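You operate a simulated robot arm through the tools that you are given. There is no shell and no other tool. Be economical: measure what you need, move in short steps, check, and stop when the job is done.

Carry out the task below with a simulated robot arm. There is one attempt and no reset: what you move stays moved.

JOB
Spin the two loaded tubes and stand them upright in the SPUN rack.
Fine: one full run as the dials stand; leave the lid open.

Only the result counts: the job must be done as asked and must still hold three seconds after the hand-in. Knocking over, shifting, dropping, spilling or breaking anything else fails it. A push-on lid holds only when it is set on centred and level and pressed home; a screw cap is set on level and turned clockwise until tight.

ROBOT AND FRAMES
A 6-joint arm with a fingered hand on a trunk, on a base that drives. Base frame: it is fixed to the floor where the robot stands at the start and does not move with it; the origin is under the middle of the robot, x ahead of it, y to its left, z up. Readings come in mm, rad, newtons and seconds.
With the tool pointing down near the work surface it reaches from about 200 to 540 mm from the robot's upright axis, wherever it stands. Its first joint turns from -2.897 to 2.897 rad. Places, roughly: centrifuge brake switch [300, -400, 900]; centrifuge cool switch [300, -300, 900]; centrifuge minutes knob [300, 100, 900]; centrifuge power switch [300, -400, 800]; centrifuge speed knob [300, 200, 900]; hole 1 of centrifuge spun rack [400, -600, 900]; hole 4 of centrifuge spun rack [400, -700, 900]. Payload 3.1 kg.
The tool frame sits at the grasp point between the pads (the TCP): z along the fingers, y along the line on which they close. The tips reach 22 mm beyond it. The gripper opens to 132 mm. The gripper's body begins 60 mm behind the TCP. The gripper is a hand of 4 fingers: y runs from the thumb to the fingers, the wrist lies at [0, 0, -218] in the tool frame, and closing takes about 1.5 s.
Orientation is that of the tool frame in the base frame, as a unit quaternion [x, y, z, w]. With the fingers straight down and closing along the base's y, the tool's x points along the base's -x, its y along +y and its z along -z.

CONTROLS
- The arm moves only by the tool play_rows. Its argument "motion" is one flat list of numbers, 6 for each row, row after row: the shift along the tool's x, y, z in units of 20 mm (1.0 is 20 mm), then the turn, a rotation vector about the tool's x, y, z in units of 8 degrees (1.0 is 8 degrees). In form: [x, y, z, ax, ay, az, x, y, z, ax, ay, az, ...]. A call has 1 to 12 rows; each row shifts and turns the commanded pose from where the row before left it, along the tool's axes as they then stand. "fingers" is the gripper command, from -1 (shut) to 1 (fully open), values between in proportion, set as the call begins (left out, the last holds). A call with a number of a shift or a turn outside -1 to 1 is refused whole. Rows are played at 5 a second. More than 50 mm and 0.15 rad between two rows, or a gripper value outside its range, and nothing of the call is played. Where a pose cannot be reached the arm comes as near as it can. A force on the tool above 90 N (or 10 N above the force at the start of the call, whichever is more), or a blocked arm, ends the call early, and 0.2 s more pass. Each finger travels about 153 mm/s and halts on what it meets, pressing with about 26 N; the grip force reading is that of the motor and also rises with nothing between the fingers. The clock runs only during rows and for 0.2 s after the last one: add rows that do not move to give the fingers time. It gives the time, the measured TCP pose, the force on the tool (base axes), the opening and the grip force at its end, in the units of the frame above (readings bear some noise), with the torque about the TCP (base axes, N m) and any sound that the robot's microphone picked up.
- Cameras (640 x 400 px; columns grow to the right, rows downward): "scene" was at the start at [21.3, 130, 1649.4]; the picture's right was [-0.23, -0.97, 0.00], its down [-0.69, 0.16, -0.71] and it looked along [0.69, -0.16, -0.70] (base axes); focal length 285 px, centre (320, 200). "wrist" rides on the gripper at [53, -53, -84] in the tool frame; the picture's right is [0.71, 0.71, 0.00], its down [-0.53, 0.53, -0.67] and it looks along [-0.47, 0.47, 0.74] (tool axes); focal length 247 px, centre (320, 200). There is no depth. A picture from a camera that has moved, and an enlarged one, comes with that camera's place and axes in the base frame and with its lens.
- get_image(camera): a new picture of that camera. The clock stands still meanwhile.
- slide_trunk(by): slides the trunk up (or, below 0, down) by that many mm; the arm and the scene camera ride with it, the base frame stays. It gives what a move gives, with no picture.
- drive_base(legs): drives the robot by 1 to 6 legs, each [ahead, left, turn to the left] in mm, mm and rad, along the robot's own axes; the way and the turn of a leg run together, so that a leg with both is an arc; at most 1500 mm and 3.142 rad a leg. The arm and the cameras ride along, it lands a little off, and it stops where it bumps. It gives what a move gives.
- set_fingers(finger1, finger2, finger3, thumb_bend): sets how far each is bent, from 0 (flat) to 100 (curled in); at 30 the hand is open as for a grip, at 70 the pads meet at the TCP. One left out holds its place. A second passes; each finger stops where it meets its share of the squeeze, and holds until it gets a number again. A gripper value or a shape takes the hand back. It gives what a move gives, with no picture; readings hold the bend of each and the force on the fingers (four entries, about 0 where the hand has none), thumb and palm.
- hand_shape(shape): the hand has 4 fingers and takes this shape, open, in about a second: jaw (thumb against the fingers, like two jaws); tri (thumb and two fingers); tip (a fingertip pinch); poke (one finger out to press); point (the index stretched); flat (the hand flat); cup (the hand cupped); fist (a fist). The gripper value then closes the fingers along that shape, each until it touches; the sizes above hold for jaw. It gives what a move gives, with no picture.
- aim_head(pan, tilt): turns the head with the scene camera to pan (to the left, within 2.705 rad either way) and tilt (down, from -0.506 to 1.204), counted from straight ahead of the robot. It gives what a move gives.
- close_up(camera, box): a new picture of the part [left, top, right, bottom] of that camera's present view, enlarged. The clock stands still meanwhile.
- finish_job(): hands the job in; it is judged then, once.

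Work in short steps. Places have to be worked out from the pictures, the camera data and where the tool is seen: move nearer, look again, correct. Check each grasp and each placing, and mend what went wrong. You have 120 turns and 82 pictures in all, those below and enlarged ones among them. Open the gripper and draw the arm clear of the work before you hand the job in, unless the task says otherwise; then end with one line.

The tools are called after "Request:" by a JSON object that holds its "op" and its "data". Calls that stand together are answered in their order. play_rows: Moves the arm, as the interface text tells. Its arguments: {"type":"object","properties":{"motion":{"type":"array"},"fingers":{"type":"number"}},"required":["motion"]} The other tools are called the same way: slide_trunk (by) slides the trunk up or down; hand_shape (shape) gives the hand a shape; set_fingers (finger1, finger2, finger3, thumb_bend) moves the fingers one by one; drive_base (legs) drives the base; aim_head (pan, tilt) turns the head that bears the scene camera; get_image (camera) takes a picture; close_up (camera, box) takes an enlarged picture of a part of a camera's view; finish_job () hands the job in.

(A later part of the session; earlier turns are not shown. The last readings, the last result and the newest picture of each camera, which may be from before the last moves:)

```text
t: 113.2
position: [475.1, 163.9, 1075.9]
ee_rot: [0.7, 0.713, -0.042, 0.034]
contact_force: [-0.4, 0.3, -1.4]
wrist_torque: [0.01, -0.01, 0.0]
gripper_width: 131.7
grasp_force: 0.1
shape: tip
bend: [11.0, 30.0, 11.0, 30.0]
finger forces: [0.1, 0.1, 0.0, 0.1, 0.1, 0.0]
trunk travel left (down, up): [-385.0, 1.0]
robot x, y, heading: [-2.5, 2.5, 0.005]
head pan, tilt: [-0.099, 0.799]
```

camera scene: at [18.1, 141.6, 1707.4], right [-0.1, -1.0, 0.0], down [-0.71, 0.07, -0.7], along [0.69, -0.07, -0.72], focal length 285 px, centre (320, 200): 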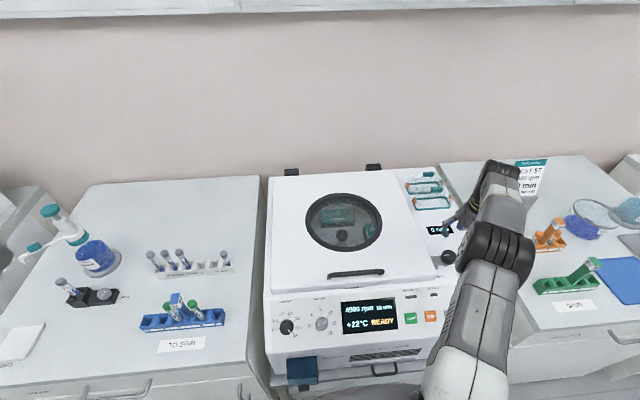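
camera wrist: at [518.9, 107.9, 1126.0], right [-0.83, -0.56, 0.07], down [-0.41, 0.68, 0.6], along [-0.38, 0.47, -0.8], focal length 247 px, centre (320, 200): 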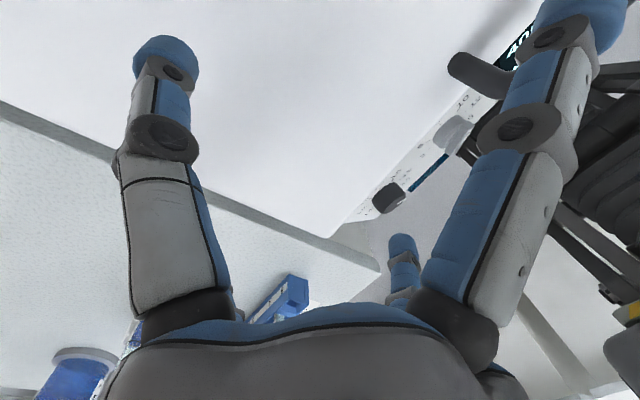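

Orientation is now +90° with a 6° lean, which I correct while moving to above the bar at (406,-3).

Request:
{"op": "play_rows", "data": {"motion": [0, 0, 0, 0, 0.77, 0, -1, -0.43, 0, 0, 0, 0, -1, -0.43, 0, 0, 0, 0, -1, -0.43, 0, 0, 0, 0, -1, -0.43, 0, 0, 0, 0, -1, -0.43, 0, 0, 0, 0, -1, -0.43, 0, 0, 0, 0, -1, -0.43, 0, 0, 0, 0, -1, -0.44, 0, 0, 0, 0, -0.35, 0, 0, 0, 0, 0]}}

Request:
{"op": "get_image", "data": {"camera": "wrist"}}

```text
t: 115.3
position: [409.8, -4.8, 1075.8]
ee_rot: [0.7, 0.714, -0.004, -0.004]
contact_force: [0.1, -0.2, -1.2]
wrist_torque: [-0.01, 0.01, 0.0]
gripper_width: 132.2
grasp_force: 0.0
shape: tip
bend: [11.0, 30.0, 11.0, 30.0]
finger forces: [0.0, 0.0, 0.0, 0.1, 0.0, 0.0]
trunk travel left (down, up): [-385.0, 1.0]
robot x, y, heading: [-2.9, 3.8, 0.003]
head pan, tilt: [-0.099, 0.799]
```

```text
25 pictures are left
camera wrist: at [357.2, 48.5, 1161.0], right [0.69, 0.72, -0.01], down [0.54, -0.52, 0.66], along [0.47, -0.46, -0.75], focal length 247 px, centre (320, 200)
```

wrist: 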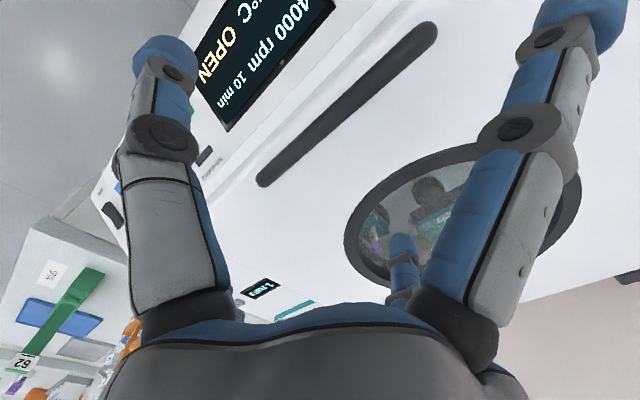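

Display shows OPEN, so the lid is free. The bar is at x≈415, y≈+3, z≈985. I lower the spread pinch around it.

Request:
{"op": "play_rows", "data": {"motion": [0.25, 0.28, 1, 0, 0, 0, 0, 0, 1, 0, 0, 0, 0, 0, 1, 0, 0, 0, 0, 0, 1, 0, 0, 0, 0, 0, 0.35, 0, 0, 0]}}

Request:
{"op": "close_up", "data": {"camera": "scene", "box": [280, 210, 440, 310]}}

```text
t: 116.5
position: [414.1, 0.1, 988.8]
ee_rot: [0.7, 0.714, -0.005, -0.005]
contact_force: [0.0, -0.8, 0.4]
wrist_torque: [0.0, 0.0, -0.02]
gripper_width: 132.0
grasp_force: 0.2
shape: tip
bend: [11.0, 30.0, 11.0, 30.0]
finger forces: [0.0, 0.0, 0.0, 0.1, 0.0, 0.0]
trunk travel left (down, up): [-385.0, 1.0]
robot x, y, heading: [-1.3, -5.1, 0.005]
head pan, tilt: [-0.099, 0.799]
```

```text
4.00 times, centred on (360, 260) of scene
camera zoom: at [18.0, 141.6, 1707.4], right [-0.1, -1.0, 0.0], down [-0.71, 0.07, -0.7], along [0.69, -0.07, -0.72], focal length 1141 px, centre (160, -40)
```

zoom: 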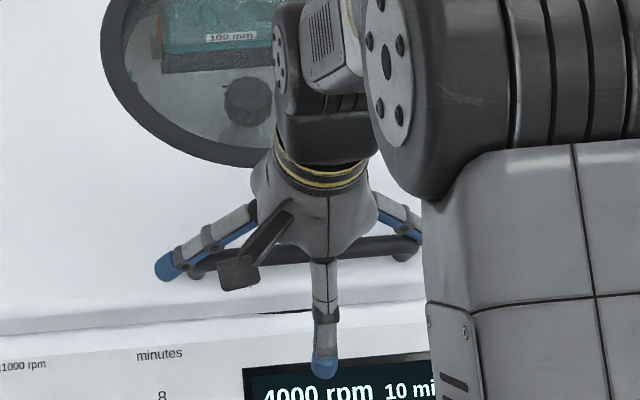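

The hand straddles the bar cleanly. I close the pinch.

Request:
{"op": "play_rows", "data": {"motion": [0, 0, 0, 0, 0, 0, 0, 0, 0, 0, 0, 0, 0, 0, 0, 0, 0, 0, 0, 0, 0, 0, 0, 0, 0, 0, 0, 0, 0, 0, 0, 0, 0, 0, 0, 0, 0, 0, 0, 0, 0, 0], "fingers": -1}}

Request:
{"op": "play_rows", "data": {"motion": [0, 0, -0.5, 0, 0, 0, 0, 0, -0.5, 0, 0, 0, 0, 0, -0.5, 0, 0, 0, 0, 0, -0.5, 0, 0, 0]}}

Request:
{"op": "get_image", "data": {"camera": "scene"}}

```text
t: 118.2
position: [413.0, 0.8, 989.1]
ee_rot: [0.7, 0.714, -0.004, -0.005]
contact_force: [-2.2, 0.4, -0.8]
wrist_torque: [-0.02, -0.03, 0.01]
gripper_width: 0.0
grasp_force: 25.9
shape: tip
bend: [12.0, 70.0, 11.0, 69.0]
finger forces: [0.6, 0.0, 0.5, 0.0, 2.3, 0.0]
trunk travel left (down, up): [-385.0, 1.0]
robot x, y, heading: [-2.8, 0.9, -0.001]
head pan, tilt: [-0.099, 0.799]
```

```text
t: 119.2
position: [416.5, 0.6, 1029.1]
ee_rot: [0.7, 0.714, -0.004, -0.004]
contact_force: [3.9, 0.4, -3.9]
wrist_torque: [-0.01, 0.02, -0.01]
gripper_width: 0.1
grasp_force: 25.8
shape: tip
bend: [15.0, 70.0, 13.0, 71.0]
finger forces: [0.7, 4.0, 0.4, 0.0, 1.5, 0.1]
trunk travel left (down, up): [-385.0, 1.0]
robot x, y, heading: [-4.0, 1.6, 0.006]
head pan, tilt: [-0.099, 0.799]
```

```text
23 pictures are left
camera scene: at [19.3, 141.7, 1707.4], right [-0.1, -1.0, 0.0], down [-0.71, 0.07, -0.7], along [0.69, -0.07, -0.72], focal length 285 px, centre (320, 200)
```

scene: 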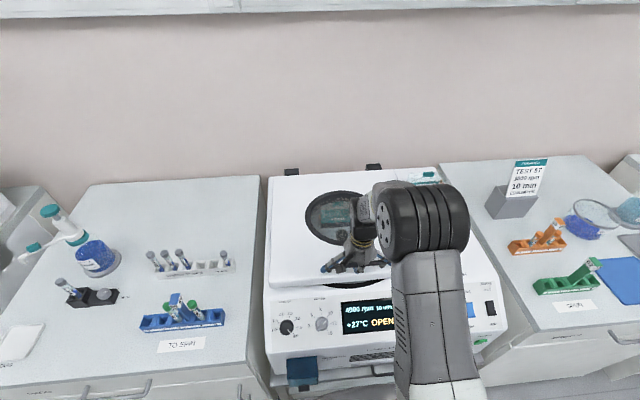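

The pinch closed fully beneath the bar, hooking it in a loop, and the lid is lifting with only ~4 N. That lets the bar pivot freely, so I follow the opening arc with the tool gradually pitching forward.

Request:
{"op": "play_rows", "data": {"motion": [0, 0.2, -0.98, -0.25, 0, 0, 0, 0.28, -0.96, -0.25, 0, 0, 0, 0.35, -0.94, -0.25, 0, 0, 0, 0.42, -0.91, -0.25, 0, 0, 0, 0.485, -0.875, -0.25, 0, 0, 0, 0.55, -0.836, -0.25, 0, 0, 0, 0.61, -0.79, -0.25, 0, 0, 0, 0.67, -0.743, -0.25, 0, 0, 0, 0.72, -0.69, -0.25, 0, 0, 0, 0.77, -0.635, -0.25, 0, 0]}}

Request:
{"op": "get_image", "data": {"camera": "scene"}}

```text
t: 121.3
position: [492.6, 1.8, 1212.0]
ee_rot: [0.691, 0.703, 0.121, 0.118]
contact_force: [-1.2, -1.0, -0.8]
wrist_torque: [0.02, 0.04, 0.05]
gripper_width: 0.0
grasp_force: 26.3
shape: tip
bend: [15.0, 70.0, 13.0, 71.0]
finger forces: [0.8, 2.9, 1.0, 0.1, 2.4, 0.0]
trunk travel left (down, up): [-385.0, 1.0]
robot x, y, heading: [-5.4, -1.2, 0.005]
head pan, tilt: [-0.099, 0.799]
```

```text
22 pictures are left
camera scene: at [18.4, 141.1, 1707.5], right [-0.1, -1.0, 0.0], down [-0.71, 0.07, -0.7], along [0.69, -0.07, -0.72], focal length 285 px, centre (320, 200)
```

scene: 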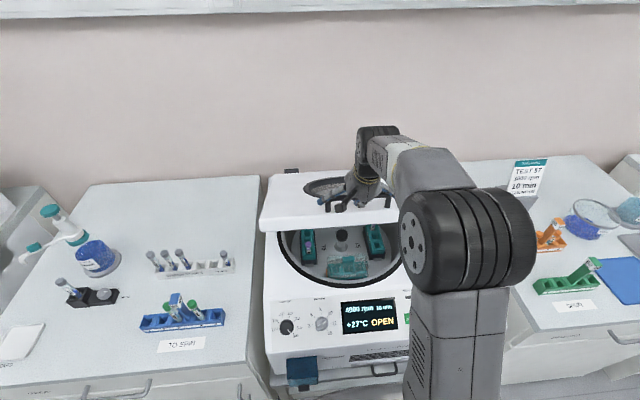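

The lid is rising properly. I continue along the arc in two parts, pitching the tool further forward.

Request:
{"op": "play_rows", "data": {"motion": [0, 0.82, -0.574, -0.4, 0, 0, 0, 0.87, -0.49, -0.4, 0, 0, 0, 0.914, -0.405, -0.4, 0, 0, 0, 0.95, -0.316, -0.4, 0, 0, 0, 0.975, -0.222, -0.4, 0, 0, 0, 0.99, -0.127, -0.4, 0, 0, 0, 1, -0.03, -0.4, 0, 0]}}

Request:
{"op": "play_rows", "data": {"motion": [0, 1, 0.066, -0.4, 0, 0, 0, 0.99, 0.16, -0.4, 0, 0, 0, 0.966, 0.257, -0.4, 0, 0, 0, 0.937, 0.349, -0.4, 0, 0]}}

Request:
{"op": "get_image", "data": {"camera": "scene"}}

```text
t: 123.0
position: [587.3, 4.4, 1314.6]
ee_rot: [0.654, 0.667, 0.254, 0.25]
contact_force: [-1.8, -1.2, 0.0]
wrist_torque: [-0.03, -0.03, 0.07]
gripper_width: 0.0
grasp_force: 26.0
shape: tip
bend: [15.0, 70.0, 9.0, 71.0]
finger forces: [0.5, 0.6, 1.3, 0.1, 1.8, 0.0]
trunk travel left (down, up): [-385.0, 1.0]
robot x, y, heading: [-4.9, -1.1, 0.004]
head pan, tilt: [-0.099, 0.799]
```

```text
t: 124.0
position: [650.4, 6.0, 1362.4]
ee_rot: [0.622, 0.634, 0.329, 0.321]
contact_force: [-5.6, -2.7, 5.0]
wrist_torque: [-0.01, 0.78, -0.02]
gripper_width: 0.0
grasp_force: 26.3
shape: tip
bend: [16.0, 70.0, 9.0, 72.0]
finger forces: [0.5, 0.0, 0.7, 0.1, 35.9, 0.0]
trunk travel left (down, up): [-385.0, 1.0]
robot x, y, heading: [-9.5, 2.7, 0.004]
head pan, tilt: [-0.099, 0.799]
```

```text
21 pictures are left
camera scene: at [15.0, 141.2, 1707.6], right [-0.1, -1.0, 0.0], down [-0.71, 0.07, -0.7], along [0.7, -0.07, -0.72], focal length 285 px, centre (320, 200)
```

scene: 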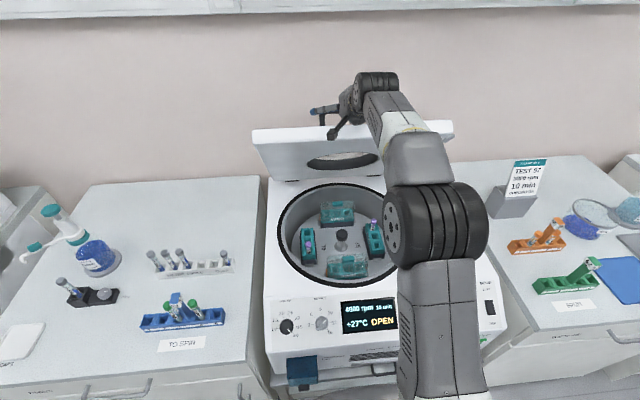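

The lid is at ~52°. Three more steps bring it to the original ~60° stop.

Request:
{"op": "play_rows", "data": {"motion": [0, 0.9, 0.43, -0.4, 0, 0, 0, 0.86, 0.5, -0.4, 0, 0, 0, 0.82, 0.57, -0.3, 0, 0]}}

Request:
{"op": "get_image", "data": {"camera": "scene"}}

```text
t: 124.8
position: [697.0, 5.1, 1398.1]
ee_rot: [0.593, 0.604, 0.38, 0.372]
contact_force: [-20.3, -4.1, 28.6]
wrist_torque: [-0.2, 3.78, 0.13]
gripper_width: 0.2
grasp_force: 26.3
shape: tip
bend: [26.0, 70.0, 18.0, 80.0]
finger forces: [0.1, 0.0, 0.4, 0.1, 153.5, 0.1]
trunk travel left (down, up): [-385.0, 1.0]
robot x, y, heading: [-4.0, -0.2, 0.006]
head pan, tilt: [-0.099, 0.799]
```

```text
20 pictures are left
camera scene: at [6.3, 139.8, 1707.9], right [-0.1, -1.0, 0.0], down [-0.71, 0.07, -0.7], along [0.7, -0.07, -0.71], focal length 285 px, centre (320, 200)
```

scene: 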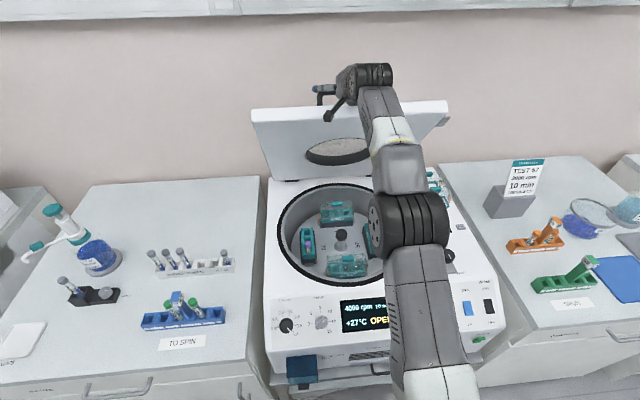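

The lid is back at its original open angle (thumb wedged, high finger load). I ease the pinch partly open to release the load before withdrawing.

Request:
{"op": "play_rows", "data": {"motion": [0, 0, 0, 0, 0, 0, 0, 0, 0, 0, 0, 0, 0, 0, 0, 0, 0, 0], "fingers": -0.4}}

Request:
{"op": "get_image", "data": {"camera": "wrist"}}

```text
t: 125.5
position: [703.3, 5.7, 1387.0]
ee_rot: [0.596, 0.607, 0.375, 0.368]
contact_force: [-0.9, 0.1, 0.1]
wrist_torque: [0.0, 0.0, 0.0]
gripper_width: 39.5
grasp_force: 0.2
shape: tip
bend: [11.0, 78.0, 11.0, 70.0]
finger forces: [0.1, 0.0, 0.0, 0.0, 0.0, 0.0]
trunk travel left (down, up): [-385.0, 1.0]
robot x, y, heading: [-2.7, -3.3, 0.005]
head pan, tilt: [-0.099, 0.799]
```

```text
19 pictures are left
camera wrist: at [604.4, 58.3, 1379.0], right [0.3, 0.71, 0.63], down [-0.35, -0.53, 0.77], along [0.89, -0.45, 0.09], focal length 247 px, centre (320, 200)
```

wrist: 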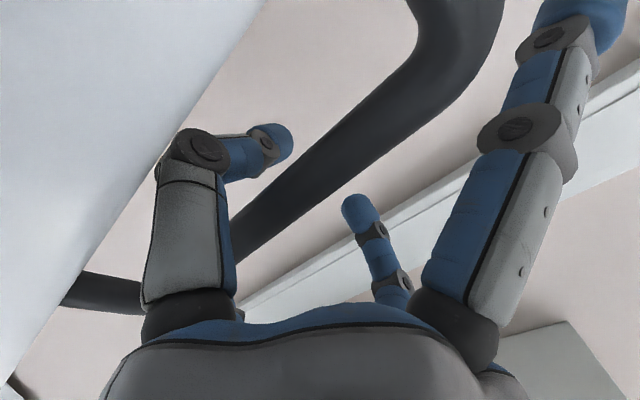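

The loads are gone and the lid holds. The thumb is between lid and bar, so I straighten thumb and finger moderately, then slide out along the lid's plane (up and back).

Request:
{"op": "set_fingers", "data": {"thumb_bend": 45, "finger2": 30}}

Request:
{"op": "get_image", "data": {"camera": "wrist"}}

```text
t: 126.5
position: [706.0, 7.2, 1387.5]
ee_rot: [0.596, 0.608, 0.375, 0.368]
contact_force: [-0.2, -0.2, 0.8]
wrist_torque: [-0.03, 0.0, 0.03]
gripper_width: 94.4
grasp_force: 0.0
shape: fingers
bend: [11.0, 30.0, 11.0, 45.0]
finger forces: [0.0, 0.0, 0.0, 0.0, 0.0, 0.0]
trunk travel left (down, up): [-385.0, 1.0]
robot x, y, heading: [-1.9, 0.6, 0.001]
head pan, tilt: [-0.099, 0.799]
```

```text
18 pictures are left
camera wrist: at [607.0, 58.4, 1378.6], right [0.3, 0.71, 0.63], down [-0.35, -0.53, 0.77], along [0.89, -0.46, 0.09], focal length 247 px, centre (320, 200)
```

wrist: 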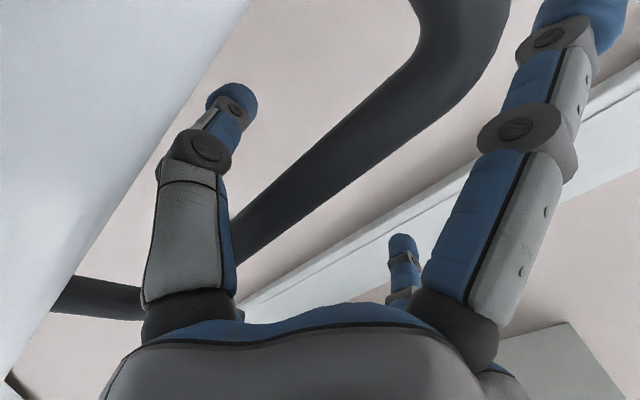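

The thumb is straight and free of both. I withdraw straight back along the tool axis.

Request:
{"op": "play_rows", "data": {"motion": [0, 0, -0.5, 0, 0, 0, 0, 0, -0.7, 0, 0, 0, 0, 0, -1, 0, 0, 0, 0, 0, -1, 0, 0, 0, 0, 0, -1, 0, 0, 0, 0, 0, -1, 0, 0, 0, 0, 0, -1, 0, 0, 0, 0, 0, -1, 0, 0, 0, 0, 0, -1, 0, 0, 0, 0, 0, -1, 0, 0, 0]}}

Request:
{"op": "get_image", "data": {"camera": "scene"}}

```text
t: 128.8
position: [540.3, 2.6, 1471.0]
ee_rot: [0.597, 0.607, 0.374, 0.367]
contact_force: [-0.3, 1.0, -0.3]
wrist_torque: [0.02, -0.03, 0.0]
gripper_width: 94.2
grasp_force: 0.0
shape: fingers
bend: [11.0, 30.0, 11.0, 45.0]
finger forces: [0.1, 0.1, 0.1, 0.0, 0.0, 0.0]
trunk travel left (down, up): [-385.0, 1.0]
robot x, y, heading: [-5.3, 3.3, 0.004]
head pan, tilt: [-0.099, 0.799]
```

```text
17 pictures are left
camera scene: at [16.9, 141.7, 1707.5], right [-0.1, -1.0, 0.0], down [-0.71, 0.07, -0.7], along [0.69, -0.07, -0.72], focal length 285 px, centre (320, 200)
```

scene: 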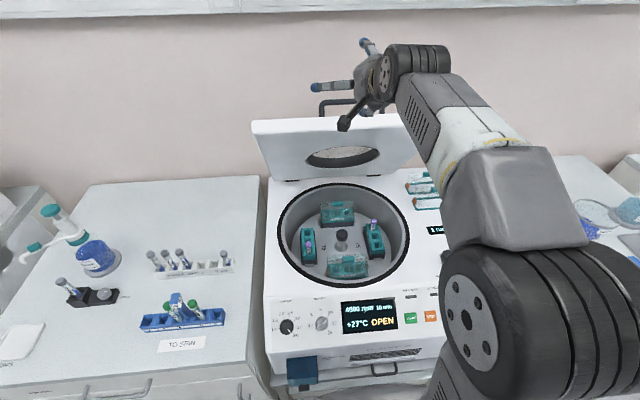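

The lid stays open, and the tubes are at ≈(590,122) and (654,-123). I turn the hand back to the default roll, away from the lid, and curl the unused fingers.

Request:
{"op": "play_rows", "data": {"motion": [0, 0, -1, 0, 0, -1, 0, 0, -1, 0, 0, -1, 0, 0, -1, 0, 0, -1, 0, 0, -1, 0, 0, -1, 0, 0, 0, 0, 0, -1, 0, 0, 0, 0, 0, -1, 0, 0, 0, 0, 0, -1, 0, 0, 0, 0, 0, -1, 0, 0, 0, 0, 0, -1, 0, 0, 0, 0, 0, -1, 0, 0, 0, 0, 0, -1, 0, 0, 0, 0, 0, -0.25]}}

Request:
{"op": "set_fingers", "data": {"finger1": 100, "finger3": 100, "finger2": 45, "thumb_bend": 45}}

Request:
{"op": "play_rows", "data": {"motion": [0, 0, 0, 0, 1, 0, 0, 0, 0, 0, 1, 0, 0, 0, 0, 0, 1, 0, 0, 0, 0, 0, 1, 0]}}

Request:
{"op": "drive_base", "data": {"legs": [[0, -110, 0]]}}

Request:
{"op": "get_image", "data": {"camera": "scene"}}

```text
t: 131.3
position: [469.1, 0.6, 1506.0]
ee_rot: [-0.009, 0.851, 0.005, 0.524]
contact_force: [0.3, 0.1, -0.3]
wrist_torque: [-0.02, 0.01, 0.01]
gripper_width: 94.6
grasp_force: 0.1
shape: fingers
bend: [11.0, 30.0, 11.0, 45.0]
finger forces: [0.1, 0.0, 0.0, 0.0, 0.0, 0.0]
trunk travel left (down, up): [-385.0, 1.0]
robot x, y, heading: [-4.8, 2.4, 0.001]
head pan, tilt: [-0.099, 0.799]
```

```text
t: 132.3
position: [470.3, 1.4, 1505.0]
ee_rot: [-0.008, 0.851, 0.005, 0.525]
contact_force: [0.1, -1.5, 0.1]
wrist_torque: [0.01, 0.01, 0.03]
gripper_width: 34.4
grasp_force: 0.0
shape: fingers
bend: [77.0, 45.0, 77.0, 45.0]
finger forces: [0.0, 0.0, 0.0, 0.0, 0.0, 0.0]
trunk travel left (down, up): [-385.0, 1.0]
robot x, y, heading: [-3.8, -0.8, 0.002]
head pan, tilt: [-0.099, 0.799]
```

```text
t: 133.3
position: [473.5, 2.0, 1507.3]
ee_rot: [-0.009, 0.96, 0.004, 0.281]
contact_force: [-0.1, -0.2, -0.6]
wrist_torque: [0.01, 0.03, -0.01]
gripper_width: 37.2
grasp_force: 0.1
shape: fingers
bend: [89.0, 45.0, 89.0, 45.0]
finger forces: [0.1, 0.0, 0.0, 0.0, 0.0, 0.0]
trunk travel left (down, up): [-385.0, 1.0]
robot x, y, heading: [-4.7, -2.0, 0.001]
head pan, tilt: [-0.099, 0.799]
```

```text
t: 134.5
position: [471.4, -107.9, 1507.1]
ee_rot: [-0.009, 0.959, 0.003, 0.284]
contact_force: [0.2, 0.1, -0.3]
wrist_torque: [0.03, 0.05, 0.0]
gripper_width: 40.6
grasp_force: 0.0
shape: fingers
bend: [97.0, 45.0, 97.0, 45.0]
finger forces: [0.0, 0.1, 0.0, 0.0, 0.1, 0.1]
trunk travel left (down, up): [-385.0, 1.0]
robot x, y, heading: [-4.3, -105.2, 0.004]
head pan, tilt: [-0.099, 0.799]
```

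```text
16 pictures are left
camera scene: at [18.4, 31.9, 1707.5], right [-0.1, -1.0, 0.0], down [-0.71, 0.07, -0.7], along [0.69, -0.07, -0.72], focal length 285 px, centre (320, 200)
```

scene: 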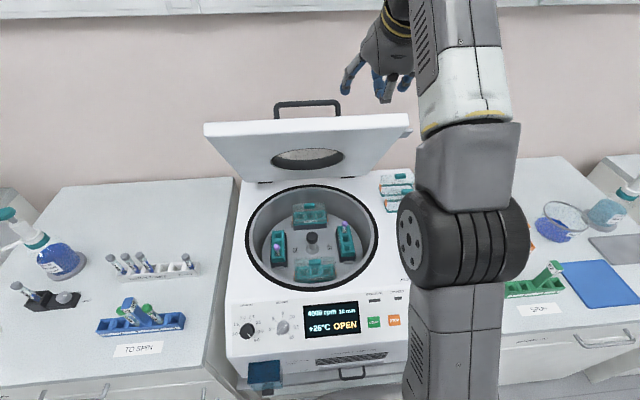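

The lid is holding (bar row unchanged). Right tube cap ≈ (648,-123,~895). I lower the trunk for better horizontal reach and approach with the tool tilted 33° forward.

Request:
{"op": "slide_trunk", "data": {"by": -160}}

Request:
{"op": "play_rows", "data": {"motion": [0.18, -0.042, 1, 0, 0, 0, 0.18, -0.042, 1, 0, 0, 0, 0.18, -0.042, 1, 0, 0, 0, 0.18, -0.042, 1, 0, 0, 0, 0.18, -0.042, 1, 0, 0, 0, 0.18, -0.042, 1, 0, 0, 0, 0.18, -0.042, 1, 0, 0, 0, 0.18, -0.042, 1, 0, 0, 0, 0.18, -0.042, 1, 0, 0, 0, 0.18, -0.042, 1, 0, 0, 0, 0.18, -0.042, 1, 0, 0, 0, 0.18, -0.042, 1, 0, 0, 0]}}

Request:
{"op": "play_rows", "data": {"motion": [0.18, -0.042, 1, 0, 0, 0, 0.18, -0.042, 1, 0, 0, 0, 0.18, -0.042, 1, 0, 0, 0, 0.18, -0.042, 1, 0, 0, 0, 0.18, -0.042, 1, 0, 0, 0]}}

Request:
{"op": "get_image", "data": {"camera": "wrist"}}

```text
t: 136.4
position: [472.0, -107.9, 1348.3]
ee_rot: [-0.01, 0.959, 0.003, 0.283]
contact_force: [-0.5, -0.4, 0.2]
wrist_torque: [-0.02, 0.02, 0.02]
gripper_width: 40.5
grasp_force: 0.1
shape: fingers
bend: [97.0, 45.0, 97.0, 45.0]
finger forces: [0.0, 0.0, 0.0, 0.0, 0.0, 0.0]
trunk travel left (down, up): [-225.0, 161.0]
robot x, y, heading: [-1.5, -108.1, 0.004]
head pan, tilt: [-0.099, 0.799]
```

```text
t: 139.0
position: [566.9, -116.4, 1122.5]
ee_rot: [-0.009, 0.959, 0.003, 0.283]
contact_force: [0.4, 0.7, -0.1]
wrist_torque: [0.02, -0.02, 0.0]
gripper_width: 40.5
grasp_force: 0.0
shape: fingers
bend: [97.0, 45.0, 97.0, 45.0]
finger forces: [0.0, 0.0, 0.0, 0.1, 0.0, 0.0]
trunk travel left (down, up): [-225.0, 161.0]
robot x, y, heading: [-3.0, -107.9, -0.003]
head pan, tilt: [-0.099, 0.799]
```

```text
t: 140.2
position: [606.5, -121.0, 1028.9]
ee_rot: [-0.009, 0.959, 0.003, 0.284]
contact_force: [-0.7, 0.2, -0.4]
wrist_torque: [-0.02, 0.0, 0.0]
gripper_width: 40.7
grasp_force: 0.1
shape: fingers
bend: [97.0, 45.0, 97.0, 45.0]
finger forces: [0.1, 0.0, 0.0, 0.1, 0.0, 0.1]
trunk travel left (down, up): [-225.0, 161.0]
robot x, y, heading: [-2.9, -109.7, 0.005]
head pan, tilt: [-0.099, 0.799]
```

```text
15 pictures are left
camera wrist: at [517.8, -173.7, 1071.4], right [-0.61, 0.7, -0.38], down [0.07, 0.53, 0.85], along [0.79, 0.49, -0.37], focal length 247 px, centre (320, 200)
```

wrist: 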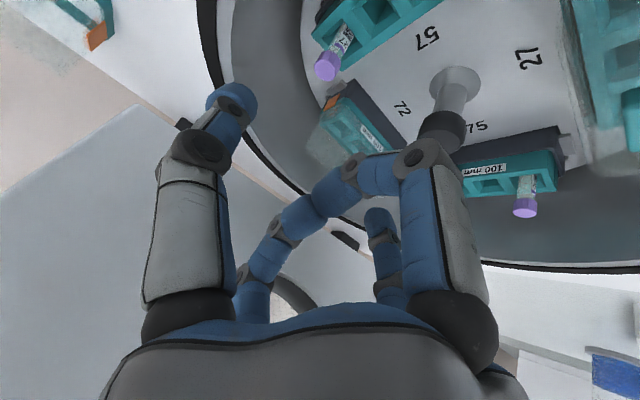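

The cap triangulates to about (670,-123,885). I move closer along the tool axis and look again.

Request:
{"op": "play_rows", "data": {"motion": [0.07, 0, 1, 0, 0, 0, 0.07, 0, 1, 0, 0, 0, 0.07, 0, 1, 0, 0, 0, 0.07, 0, 1, 0, 0, 0, 0, 0, 0.5, 0, 0, 0]}}

Request:
{"op": "get_image", "data": {"camera": "wrist"}}

```text
t: 141.4
position: [649.8, -117.3, 952.8]
ee_rot: [-0.01, 0.959, 0.003, 0.283]
contact_force: [-0.1, 1.4, 1.2]
wrist_torque: [-0.02, 0.04, 0.0]
gripper_width: 40.2
grasp_force: 0.0
shape: fingers
bend: [97.0, 45.0, 97.0, 45.0]
finger forces: [0.1, 0.0, 0.0, 0.0, 0.0, 0.0]
trunk travel left (down, up): [-225.0, 161.0]
robot x, y, heading: [-0.7, -110.0, 0.004]
head pan, tilt: [-0.099, 0.799]
```

```text
14 pictures are left
camera wrist: at [561.1, -172.5, 993.4], right [-0.61, 0.69, -0.39], down [0.07, 0.53, 0.85], along [0.79, 0.49, -0.37], focal length 247 px, centre (320, 200)
```

wrist: 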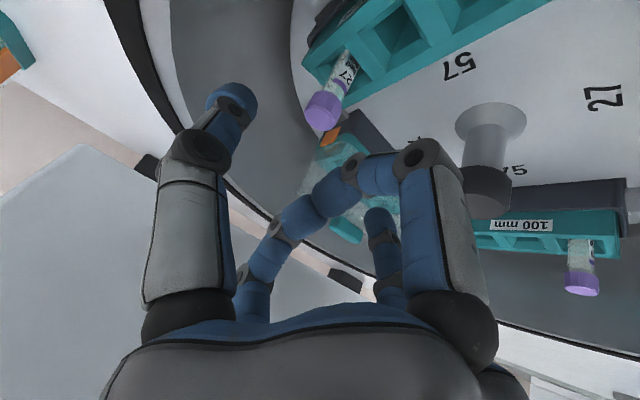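

Two wrist views agree: cap top at (686,-122.5,880). I tilt 8° more for reach, go above it, then straight down so the thumb/finger straddle the cap.

Request:
{"op": "play_rows", "data": {"motion": [0, 0, 0, 0, -1, 0, -0.2, -0.1, 0.68, 0, 0, 0, -0.2, -0.1, 0.68, 0, 0, 0, -0.2, -0.1, 0.68, 0, 0, 0, 0.467, -0.03, 0.538, 0, 0, 0, 0.467, -0.03, 0.538, 0, 0, 0]}}

Request:
{"op": "get_image", "data": {"camera": "wrist"}}

```text
t: 142.8
position: [686.0, -124.1, 898.3]
ee_rot: [-0.009, 0.937, 0.004, 0.348]
contact_force: [0.1, -0.3, 1.4]
wrist_torque: [-0.02, 0.03, -0.01]
gripper_width: 40.4
grasp_force: 0.0
shape: fingers
bend: [96.0, 45.0, 99.0, 45.0]
finger forces: [0.0, 0.1, 0.0, 0.1, 0.1, 0.1]
trunk travel left (down, up): [-225.0, 161.0]
robot x, y, heading: [-3.3, -108.6, 0.003]
head pan, tilt: [-0.099, 0.799]
```

```text
13 pictures are left
camera wrist: at [592.5, -179.2, 926.9], right [-0.55, 0.7, -0.46], down [-0.05, 0.53, 0.85], along [0.83, 0.49, -0.26], focal length 247 px, centre (320, 200)
```

wrist: 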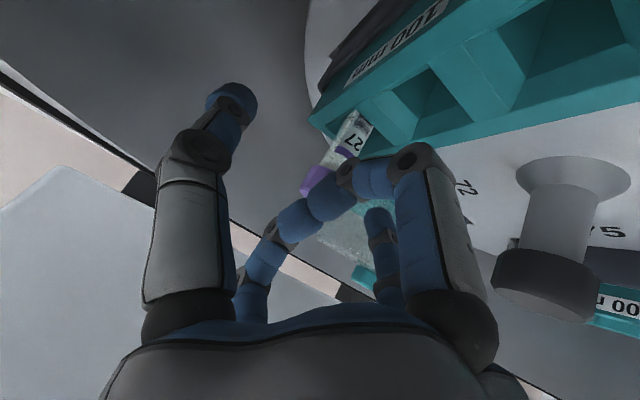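

The curled fingers 1 and 3 are jammed near the centre and would hit the cap. I rise 60 mm and re-form: "poke" folds them fully, then I reopen only thumb and finger 2.

Request:
{"op": "play_rows", "data": {"motion": [-0.656, 0, -0.755, 0, 0, 0, -0.656, 0, -0.755, 0, 0, 0, -0.656, 0, -0.755, 0, 0, 0, -0.656, 0, -0.755, 0, 0, 0]}}

Request:
{"op": "hand_shape", "data": {"shape": "jaw"}}

Request:
{"op": "hand_shape", "data": {"shape": "poke"}}

Request:
{"op": "set_fingers", "data": {"finger2": 48, "thumb_bend": 48}}

Request:
{"op": "get_image", "data": {"camera": "wrist"}}

```text
t: 143.8
position: [686.4, -125.2, 978.8]
ee_rot: [-0.01, 0.937, 0.003, 0.349]
contact_force: [0.7, 0.2, -0.2]
wrist_torque: [0.01, -0.01, -0.02]
gripper_width: 40.4
grasp_force: 0.0
shape: fingers
bend: [96.0, 45.0, 99.0, 45.0]
finger forces: [0.0, 0.0, 0.1, 0.1, 0.1, 0.1]
trunk travel left (down, up): [-225.0, 161.0]
robot x, y, heading: [-4.8, -111.6, -0.003]
head pan, tilt: [-0.099, 0.799]
```

```text
t: 144.7
position: [686.1, -125.7, 980.5]
ee_rot: [-0.009, 0.937, 0.003, 0.35]
contact_force: [0.2, 0.0, 0.7]
wrist_torque: [-0.02, -0.03, 0.03]
gripper_width: 132.2
grasp_force: 0.2
shape: jaw
bend: [30.0, 30.0, 30.0, 30.0]
finger forces: [0.0, 0.0, 0.1, 0.0, 0.0, 0.0]
trunk travel left (down, up): [-225.0, 161.0]
robot x, y, heading: [0.7, -106.8, 0.005]
head pan, tilt: [-0.099, 0.799]
```

```text
t: 145.6
position: [686.6, -124.8, 978.5]
ee_rot: [-0.009, 0.937, 0.003, 0.35]
contact_force: [0.1, -0.9, 0.8]
wrist_torque: [0.01, 0.02, 0.04]
gripper_width: 0.0
grasp_force: 0.0
shape: poke
bend: [100.0, 100.0, 100.0, 91.0]
finger forces: [0.0, 0.0, 0.0, 0.0, 0.0, 0.0]
trunk travel left (down, up): [-225.0, 161.0]
robot x, y, heading: [-5.3, -110.5, 0.009]
head pan, tilt: [-0.099, 0.799]
```

```text
t: 146.6
position: [685.6, -125.0, 978.5]
ee_rot: [-0.009, 0.937, 0.004, 0.35]
contact_force: [-0.4, -0.5, -0.1]
wrist_torque: [0.02, 0.02, 0.01]
gripper_width: 46.0
grasp_force: 0.0
shape: fingers
bend: [100.0, 48.0, 100.0, 48.0]
finger forces: [0.0, 0.0, 0.0, 0.0, 0.0, 0.0]
trunk travel left (down, up): [-225.0, 161.0]
robot x, y, heading: [-3.0, -108.2, 0.005]
head pan, tilt: [-0.099, 0.799]
```

```text
12 pictures are left
camera wrist: at [592.3, -179.7, 1008.4], right [-0.55, 0.7, -0.46], down [-0.05, 0.53, 0.85], along [0.83, 0.49, -0.25], focal length 247 px, centre (320, 200)
```

wrist: 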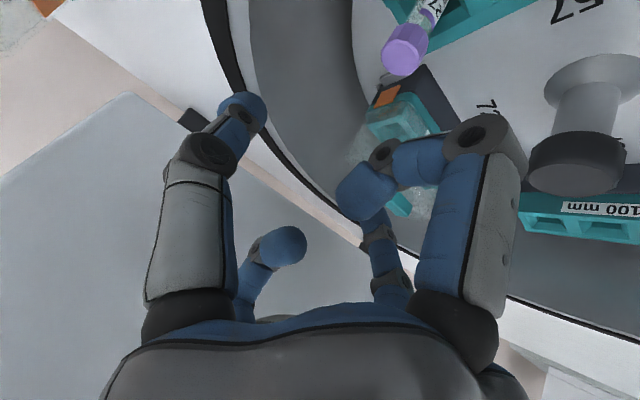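

Fingers 1 and 3 are now properly folded and the cap re-measures at (687,-122,881). I descend vertically to TCP z≈878.

Request:
{"op": "play_rows", "data": {"motion": [0.65, 0.04, 0.76, 0, 0, 0, 0.65, 0.04, 0.76, 0, 0, 0, 0.65, 0.04, 0.76, 0, 0, 0, 0.65, 0.03, 0.76, 0, 0, 0, 0.65, 0, 0.76, 0, 0, 0]}}

Request:
{"op": "set_fingers", "data": {"finger2": 75, "thumb_bend": 75}}

Request:
{"op": "get_image", "data": {"camera": "wrist"}}

```text
t: 147.8
position: [687.5, -120.8, 899.9]
ee_rot: [-0.015, 0.93, -0.001, 0.367]
contact_force: [4.7, 3.6, 73.7]
wrist_torque: [-5.12, 8.39, 0.13]
gripper_width: 46.4
grasp_force: 0.1
shape: fingers
bend: [100.0, 48.0, 100.0, 48.0]
finger forces: [0.0, 0.1, 0.1, 0.0, 0.0, 0.1]
trunk travel left (down, up): [-225.0, 161.0]
robot x, y, heading: [-2.6, -110.6, 0.006]
head pan, tilt: [-0.099, 0.799]
```

```text
t: 148.8
position: [687.1, -120.6, 900.0]
ee_rot: [-0.013, 0.93, -0.001, 0.366]
contact_force: [7.0, 3.7, 77.1]
wrist_torque: [-5.33, 8.79, 0.2]
gripper_width: 21.7
grasp_force: 0.5
shape: fingers
bend: [100.0, 73.0, 100.0, 72.0]
finger forces: [0.9, 0.0, 0.0, 0.0, 0.1, 0.0]
trunk travel left (down, up): [-225.0, 161.0]
robot x, y, heading: [0.5, -110.5, 0.004]
head pan, tilt: [-0.099, 0.799]
```

```text
11 pictures are left
camera wrist: at [593.8, -175.4, 925.9], right [-0.53, 0.69, -0.49], down [-0.08, 0.53, 0.84], along [0.84, 0.49, -0.23], focal length 247 px, centre (320, 200)
```

wrist: 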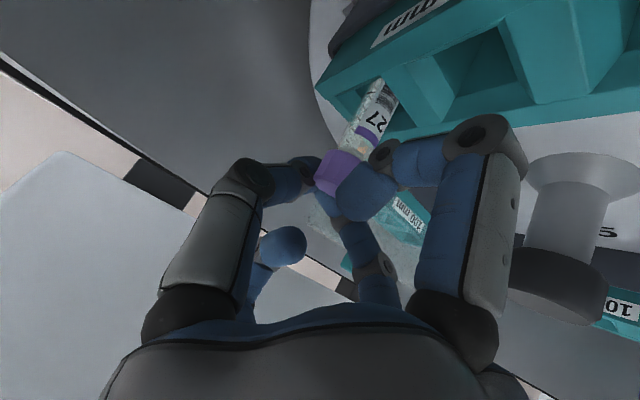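

Blocked at 77 N: by the torque, the contact is ~(573,-190), so the wrist camera side of the hand is touching the bowl rim. I open, rise, and roll the hand 180° so the camera sits on the upper side.

Request:
{"op": "set_fingers", "data": {"finger2": 48, "thumb_bend": 48}}

Request:
{"op": "play_rows", "data": {"motion": [-0.656, 0, -0.755, 0, 0, 0, -0.656, 0, -0.755, 0, 0, 0, -0.656, 0, -0.755, 0, 0, 0, -0.656, 0, -0.755, 0, 0, 0, -0.656, 0, -0.755, 0, 0, 0, -0.656, 0, -0.755, 0, 0, 0, -0.656, 0, -0.755, 0, 0, 0, 0, 0, -1, 0, 0, 0, 0, 0, -1, 0, 0, 0, 0, 0, -1, 0, 0, 0]}}

Request:
{"op": "play_rows", "data": {"motion": [0, 0, 0, 0, 0, 1, 0, 0, 0, 0, 0, 1, 0, 0, 0, 0, 0, 1, 0, 0, 0, 0, 0, 1, 0, 0, 0, 0, 0, 1, 0, 0, 0, 0, 0, 1, 0, 0, 0, 0, 0, 1, 0, 0, 0, 0, 0, 1, 0, 0, 0, 0, 0, 1, 0, 0, 0, 0, 0, 1, 0, 0, 0, 0, 0, 1, 0, 0, 0, 0, 0, 1]}}

Request:
{"op": "play_rows", "data": {"motion": [0, 0, 0, 0, 0, 1, 0, 0, 0, 0, 0, 1, 0, 0, 0, 0, 0, 1, 0, 0, 0, 0, 0, 1, 0, 0, 0, 0, 0, 1, 0, 0, 0, 0, 0, 1, 0, 0, 0, 0, 0, 1, 0, 0, 0, 0, 0, 1, 0, 0, 0, 0, 0, 1, 0, 0, 0, 0, 0, 1, 0, 0, 0, 0, 0, 0.4]}}

```text
t: 149.8
position: [688.2, -120.3, 900.4]
ee_rot: [-0.012, 0.93, 0.0, 0.367]
contact_force: [8.6, 4.3, 76.9]
wrist_torque: [-5.38, 8.78, 0.09]
gripper_width: 46.3
grasp_force: 0.1
shape: fingers
bend: [100.0, 48.0, 100.0, 48.0]
finger forces: [0.0, 0.0, 0.0, 0.0, 0.0, 0.0]
trunk travel left (down, up): [-225.0, 161.0]
robot x, y, heading: [0.5, -110.6, -0.003]
head pan, tilt: [-0.099, 0.799]
```

```text
t: 152.0
position: [647.5, -122.0, 1065.0]
ee_rot: [-0.009, 0.936, 0.003, 0.351]
contact_force: [-0.1, 0.0, 0.0]
wrist_torque: [-0.07, -0.01, 0.02]
gripper_width: 46.2
grasp_force: 0.0
shape: fingers
bend: [100.0, 48.0, 100.0, 48.0]
finger forces: [0.0, 0.0, 0.1, 0.0, 0.1, 0.1]
trunk travel left (down, up): [-225.0, 161.0]
robot x, y, heading: [-1.7, -107.0, 0.003]
head pan, tilt: [-0.099, 0.799]
```

```text
t: 154.6
position: [647.4, -123.1, 1064.9]
ee_rot: [0.691, 0.632, 0.262, 0.231]
contact_force: [0.4, -0.1, 0.1]
wrist_torque: [0.0, 0.02, 0.01]
gripper_width: 46.3
grasp_force: 0.1
shape: fingers
bend: [100.0, 48.0, 100.0, 48.0]
finger forces: [0.1, 0.1, 0.0, 0.1, 0.0, 0.0]
trunk travel left (down, up): [-225.0, 161.0]
robot x, y, heading: [-5.7, -112.7, 0.006]
head pan, tilt: [-0.099, 0.799]
```

```text
t: 157.0
position: [647.3, -121.8, 1066.4]
ee_rot: [0.937, 0.015, 0.35, -0.002]
contact_force: [0.5, -0.2, -0.6]
wrist_torque: [0.02, -0.02, 0.01]
gripper_width: 46.5
grasp_force: 0.0
shape: fingers
bend: [100.0, 48.0, 100.0, 48.0]
finger forces: [0.0, 0.1, 0.0, 0.0, 0.0, 0.1]
trunk travel left (down, up): [-225.0, 161.0]
robot x, y, heading: [-5.8, -113.5, 0.007]
head pan, tilt: [-0.099, 0.799]
```

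Roll done (tool x now points forward-up). I descend to hover at z≈930 above the cap and check.

Request:
{"op": "play_rows", "data": {"motion": [-0.421, 0, 0.921, 0, 0, 0, -0.421, 0, 0.921, 0, 0, 0, -0.421, 0, 0.921, 0, 0, 0, -0.421, 0, 0.921, 0, 0, 0, -0.421, 0, 0.921, 0, 0, 0, -0.421, 0, 0.921, 0, 0, 0, -0.421, 0, 0.921, 0, 0, 0]}}

Request:
{"op": "get_image", "data": {"camera": "wrist"}}

```text
t: 158.6
position: [686.9, -122.8, 928.3]
ee_rot: [0.936, 0.016, 0.35, -0.001]
contact_force: [-0.1, 0.0, 1.0]
wrist_torque: [0.02, 0.0, -0.01]
gripper_width: 46.3
grasp_force: 0.0
shape: fingers
bend: [100.0, 48.0, 100.0, 48.0]
finger forces: [0.0, 0.1, 0.0, 0.0, 0.0, 0.0]
trunk travel left (down, up): [-225.0, 161.0]
robot x, y, heading: [-4.8, -109.8, 0.003]
head pan, tilt: [-0.099, 0.799]
```

```text
10 pictures are left
camera wrist: at [671.4, -68.4, 1027.5], right [0.56, -0.69, 0.47], down [-0.82, -0.55, 0.16], along [0.15, -0.48, -0.87], focal length 247 px, centre (320, 200)
```

wrist: 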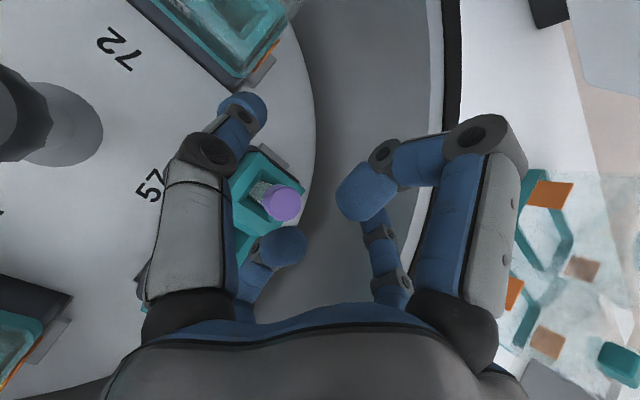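

Combining both camera sides, the cap top is at (680.5,-125,889). I descend to TCP ≈ (680.5,-125,884) and pinch.

Request:
{"op": "play_rows", "data": {"motion": [-0.563, 0.035, 0.48, 0, 0, 0, -0.563, 0.035, 0.48, 0, 0, 0, -0.563, 0.035, 0.48, 0, 0, 0]}}

Request:
{"op": "set_fingers", "data": {"finger2": 75, "thumb_bend": 75}}

Request:
{"op": "get_image", "data": {"camera": "wrist"}}

```text
t: 159.4
position: [680.6, -125.6, 885.7]
ee_rot: [0.936, 0.016, 0.35, -0.001]
contact_force: [0.4, 0.4, -0.4]
wrist_torque: [-0.01, 0.02, -0.02]
gripper_width: 45.9
grasp_force: 0.0
shape: fingers
bend: [100.0, 48.0, 100.0, 48.0]
finger forces: [0.1, 0.0, 0.1, 0.1, 0.0, 0.1]
trunk travel left (down, up): [-225.0, 161.0]
robot x, y, heading: [-1.8, -107.7, 0.003]
head pan, tilt: [-0.099, 0.799]
```

```text
t: 160.4
position: [679.7, -125.1, 886.1]
ee_rot: [0.937, 0.016, 0.35, -0.001]
contact_force: [0.1, 0.0, -0.6]
wrist_torque: [0.0, 0.01, 0.02]
gripper_width: 21.2
grasp_force: 0.2
shape: fingers
bend: [100.0, 73.0, 100.0, 73.0]
finger forces: [0.0, 0.0, 0.0, 0.0, 0.0, 0.1]
trunk travel left (down, up): [-225.0, 161.0]
robot x, y, heading: [-5.4, -112.5, 0.01]
head pan, tilt: [-0.099, 0.799]
```

```text
9 pictures are left
camera wrist: at [664.6, -71.0, 983.4], right [0.56, -0.69, 0.47], down [-0.82, -0.55, 0.16], along [0.15, -0.48, -0.87], focal length 247 px, centre (320, 200)
```

wrist: 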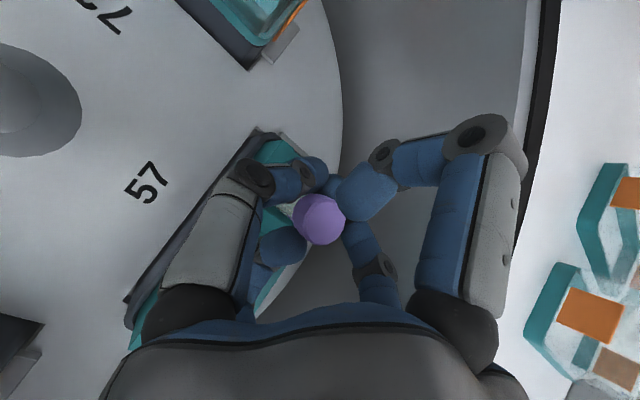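

The pinch met just beyond the cap, nudging it to about (675,-128). I open, shift −6 mm in x and −6 mm in z, and pinch again.

Request:
{"op": "set_fingers", "data": {"finger2": 50, "thumb_bend": 50}}

Request:
{"op": "play_rows", "data": {"motion": [-0.4, 0.12, 0.05, 0, 0, 0, 0, 0, 0, 0, 0, 0]}}

Request:
{"op": "set_fingers", "data": {"finger2": 80, "thumb_bend": 80}}

```text
t: 161.4
position: [680.6, -124.2, 885.7]
ee_rot: [0.937, 0.016, 0.35, -0.001]
contact_force: [-0.2, -0.3, 0.9]
wrist_torque: [0.03, 0.01, -0.01]
gripper_width: 44.0
grasp_force: 0.1
shape: fingers
bend: [100.0, 50.0, 100.0, 50.0]
finger forces: [0.0, 0.1, 0.0, 0.1, 0.1, 0.1]
trunk travel left (down, up): [-225.0, 161.0]
robot x, y, heading: [-3.6, -109.4, 0.006]
head pan, tilt: [-0.099, 0.799]
```

```text
t: 162.0
position: [675.0, -128.0, 880.1]
ee_rot: [0.937, 0.016, 0.35, -0.001]
contact_force: [-1.0, -0.3, -0.8]
wrist_torque: [0.02, 0.0, -0.02]
gripper_width: 44.0
grasp_force: 0.0
shape: fingers
bend: [100.0, 50.0, 100.0, 50.0]
finger forces: [0.1, 0.1, 0.1, 0.1, 0.0, 0.0]
trunk travel left (down, up): [-225.0, 161.0]
robot x, y, heading: [-2.1, -107.9, 0.0]
head pan, tilt: [-0.099, 0.799]
```

```text
t: 163.0
position: [674.5, -128.5, 878.9]
ee_rot: [0.937, 0.016, 0.35, -0.001]
contact_force: [1.3, -0.9, 0.4]
wrist_torque: [0.01, -0.01, 0.01]
gripper_width: 19.9
grasp_force: 0.1
shape: fingers
bend: [100.0, 76.0, 100.0, 75.0]
finger forces: [0.1, 0.0, 0.0, 0.1, 0.0, 0.0]
trunk travel left (down, up): [-225.0, 161.0]
robot x, y, heading: [-5.0, -108.0, 0.004]
head pan, tilt: [-0.099, 0.799]
```

No contact force was registered. I look before trying again.

Request:
{"op": "close_up", "data": {"camera": "wrist", "box": [220, 110, 460, 290]}}

```text
2.22 times, centred on (340, 200) of wrist
camera zoom: at [659.6, -73.7, 977.6], right [0.55, -0.69, 0.47], down [-0.82, -0.55, 0.16], along [0.15, -0.48, -0.87], focal length 549 px, centre (276, 200)
```

zoom: 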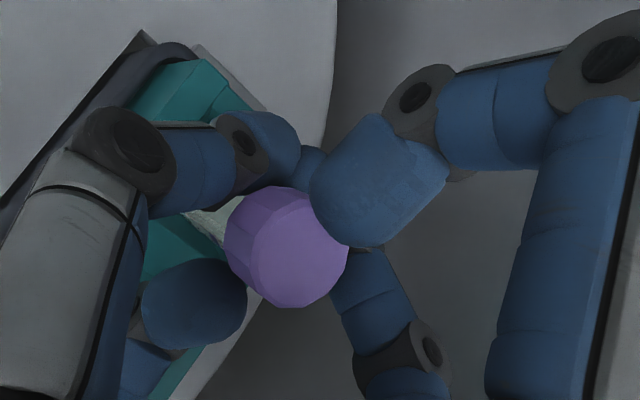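

The fingertips met ahead of the cap, which leans toward the robot. I open and look at where the cap rests when free.

Request:
{"op": "set_fingers", "data": {"finger2": 52, "thumb_bend": 52}}

Request:
{"op": "close_up", "data": {"camera": "wrist", "box": [220, 110, 460, 290]}}

```text
t: 164.0
position: [675.1, -127.8, 879.3]
ee_rot: [0.936, 0.016, 0.351, -0.001]
contact_force: [0.2, 0.0, 0.1]
wrist_torque: [0.0, 0.0, -0.01]
gripper_width: 41.8
grasp_force: 0.0
shape: fingers
bend: [100.0, 52.0, 100.0, 52.0]
finger forces: [0.1, 0.0, 0.0, 0.1, 0.0, 0.1]
trunk travel left (down, up): [-225.0, 161.0]
robot x, y, heading: [-6.3, -108.4, 0.003]
head pan, tilt: [-0.099, 0.799]
```

```text
2.22 times, centred on (340, 200) of wrist
camera zoom: at [659.3, -73.8, 977.5], right [0.56, -0.69, 0.47], down [-0.82, -0.55, 0.16], along [0.15, -0.48, -0.87], focal length 549 px, centre (276, 200)
```

zoom: 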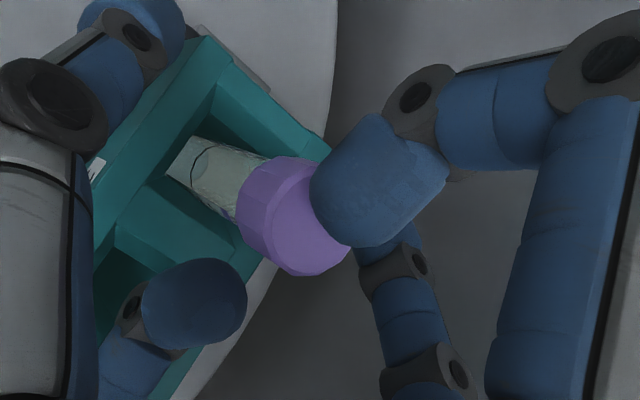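

The folded finger 1 (upper side) was what pushed the cap away; the cap mid is already at the TCP. I spread finger 1 out of the way, then pinch.

Request:
{"op": "set_fingers", "data": {"finger1": 10}}

Request:
{"op": "play_rows", "data": {"motion": [0, 0, 0, 0, 0, 0, 0, 0, 0, 0, 0, 0, 0, 0, 0, 0, 0, 0, 0, 0, 0, 0, 0, 0, 0, 0, 0, 0, 0, 0, 0, 0, 0, 0, 0, 0, 0, 0, 0, 0, 0, 0, 0, 0, 0, 0, 0, 0, 0, 0, 0, 0, 0, 0, 0, 0, 0, 0, 0, 0]}}

Request:
{"op": "set_fingers", "data": {"finger2": 80, "thumb_bend": 80}}

Request:
{"op": "play_rows", "data": {"motion": [0, 0, 0, 0, 0, 0, 0, 0, 0, 0, 0, 0]}}

```text
t: 165.0
position: [673.2, -127.7, 877.7]
ee_rot: [0.937, 0.016, 0.348, 0.0]
contact_force: [-0.1, 0.0, -0.1]
wrist_torque: [0.03, -0.01, 0.0]
gripper_width: 84.2
grasp_force: 0.0
shape: fingers
bend: [10.0, 52.0, 100.0, 52.0]
finger forces: [0.0, 0.0, 0.0, 0.0, 0.0, 0.1]
trunk travel left (down, up): [-225.0, 161.0]
robot x, y, heading: [-0.8, -107.9, 0.001]
head pan, tilt: [-0.099, 0.799]
```

```text
t: 167.2
position: [674.1, -127.6, 878.3]
ee_rot: [0.937, 0.016, 0.35, -0.002]
contact_force: [0.0, -0.7, 0.1]
wrist_torque: [0.0, 0.01, -0.01]
gripper_width: 85.4
grasp_force: 0.0
shape: fingers
bend: [10.0, 52.0, 100.0, 52.0]
finger forces: [0.0, 0.0, 0.0, 0.1, 0.1, 0.0]
trunk travel left (down, up): [-225.0, 161.0]
robot x, y, heading: [-2.4, -111.4, 0.005]
head pan, tilt: [-0.099, 0.799]
```

```text
t: 168.2
position: [673.4, -127.7, 880.6]
ee_rot: [0.937, 0.016, 0.35, -0.001]
contact_force: [1.5, 0.2, 0.5]
wrist_torque: [-0.03, 0.01, 0.02]
gripper_width: 77.1
grasp_force: 0.0
shape: fingers
bend: [10.0, 73.0, 100.0, 76.0]
finger forces: [0.0, 0.1, 0.0, 0.0, 0.2, 0.0]
trunk travel left (down, up): [-225.0, 161.0]
robot x, y, heading: [-1.2, -110.2, 0.002]
head pan, tilt: [-0.099, 0.799]
```

```text
t: 168.8
position: [676.3, -127.7, 879.7]
ee_rot: [0.937, 0.016, 0.35, -0.001]
contact_force: [0.5, -0.6, 0.2]
wrist_torque: [0.02, -0.04, 0.0]
gripper_width: 77.9
grasp_force: 0.0
shape: fingers
bend: [10.0, 73.0, 100.0, 76.0]
finger forces: [0.1, 0.0, 0.1, 0.0, 0.1, 0.0]
trunk travel left (down, up): [-225.0, 161.0]
robot x, y, heading: [-7.7, -110.2, 0.005]
head pan, tilt: [-0.099, 0.799]
```

Bends stall at 73/76 with no force reading, so I check visually whether the cap is between the pads.

Request:
{"op": "close_up", "data": {"camera": "wrist", "box": [220, 110, 460, 290]}}

```text
2.22 times, centred on (340, 200) of wrist
camera zoom: at [659.3, -73.8, 977.4], right [0.56, -0.69, 0.47], down [-0.82, -0.55, 0.16], along [0.15, -0.48, -0.87], focal length 549 px, centre (276, 200)
```

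zoom: 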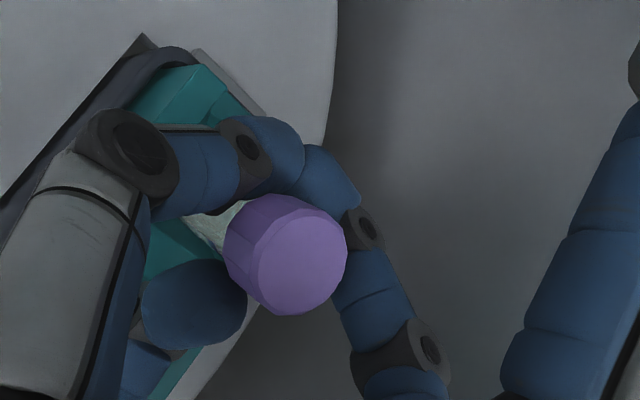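

Thumb and finger 2 meet on the far side of the cap, and folded finger 3 stands on its near side. Bringing finger 3 toward them gives a three-finger grip around the cap, so I try that.

Request:
{"op": "set_fingers", "data": {"finger3": 78, "finger2": 80, "thumb_bend": 80}}

```text
t: 169.8
position: [675.5, -127.3, 878.5]
ee_rot: [0.937, 0.015, 0.35, -0.001]
contact_force: [0.7, -0.3, -1.6]
wrist_torque: [0.04, -0.3, 0.0]
gripper_width: 77.7
grasp_force: 18.9
shape: fingers
bend: [10.0, 74.0, 100.0, 74.0]
finger forces: [0.0, 0.0, 18.5, 0.1, 19.0, 0.0]
trunk travel left (down, up): [-225.0, 161.0]
robot x, y, heading: [-4.0, -107.6, 0.003]
head pan, tilt: [-0.099, 0.799]
```

Finger 3 and the thumb now press on the cap at ~19 N. I lift slowly 40 mm and check that the grip holds.

Request:
{"op": "play_rows", "data": {"motion": [0.328, 0, -0.378, 0, 0, 0, 0.328, 0, -0.378, 0, 0, 0, 0.328, 0, -0.378, 0, 0, 0, 0.328, 0, -0.378, 0, 0, 0]}}

Request:
{"op": "close_up", "data": {"camera": "wrist", "box": [180, 80, 480, 300]}}

```text
t: 170.8
position: [675.6, -127.8, 919.0]
ee_rot: [0.937, 0.015, 0.349, -0.001]
contact_force: [2.0, 0.7, -4.7]
wrist_torque: [-0.01, -0.24, 0.01]
gripper_width: 77.6
grasp_force: 20.5
shape: fingers
bend: [10.0, 74.0, 100.0, 74.0]
finger forces: [0.0, 8.5, 17.9, 0.1, 14.6, 0.0]
trunk travel left (down, up): [-225.0, 161.0]
robot x, y, heading: [-3.7, -108.8, 0.002]
head pan, tilt: [-0.099, 0.799]
```

```text
1.82 times, centred on (330, 190) of wrist
camera zoom: at [659.8, -73.4, 1017.3], right [0.56, -0.69, 0.47], down [-0.82, -0.55, 0.17], along [0.14, -0.48, -0.87], focal length 449 px, centre (302, 218)
```

zoom: 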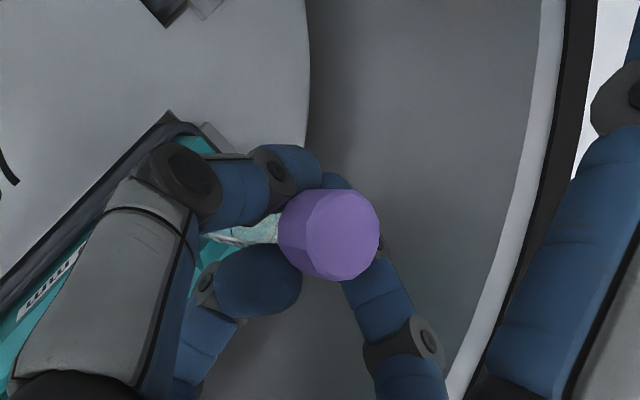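

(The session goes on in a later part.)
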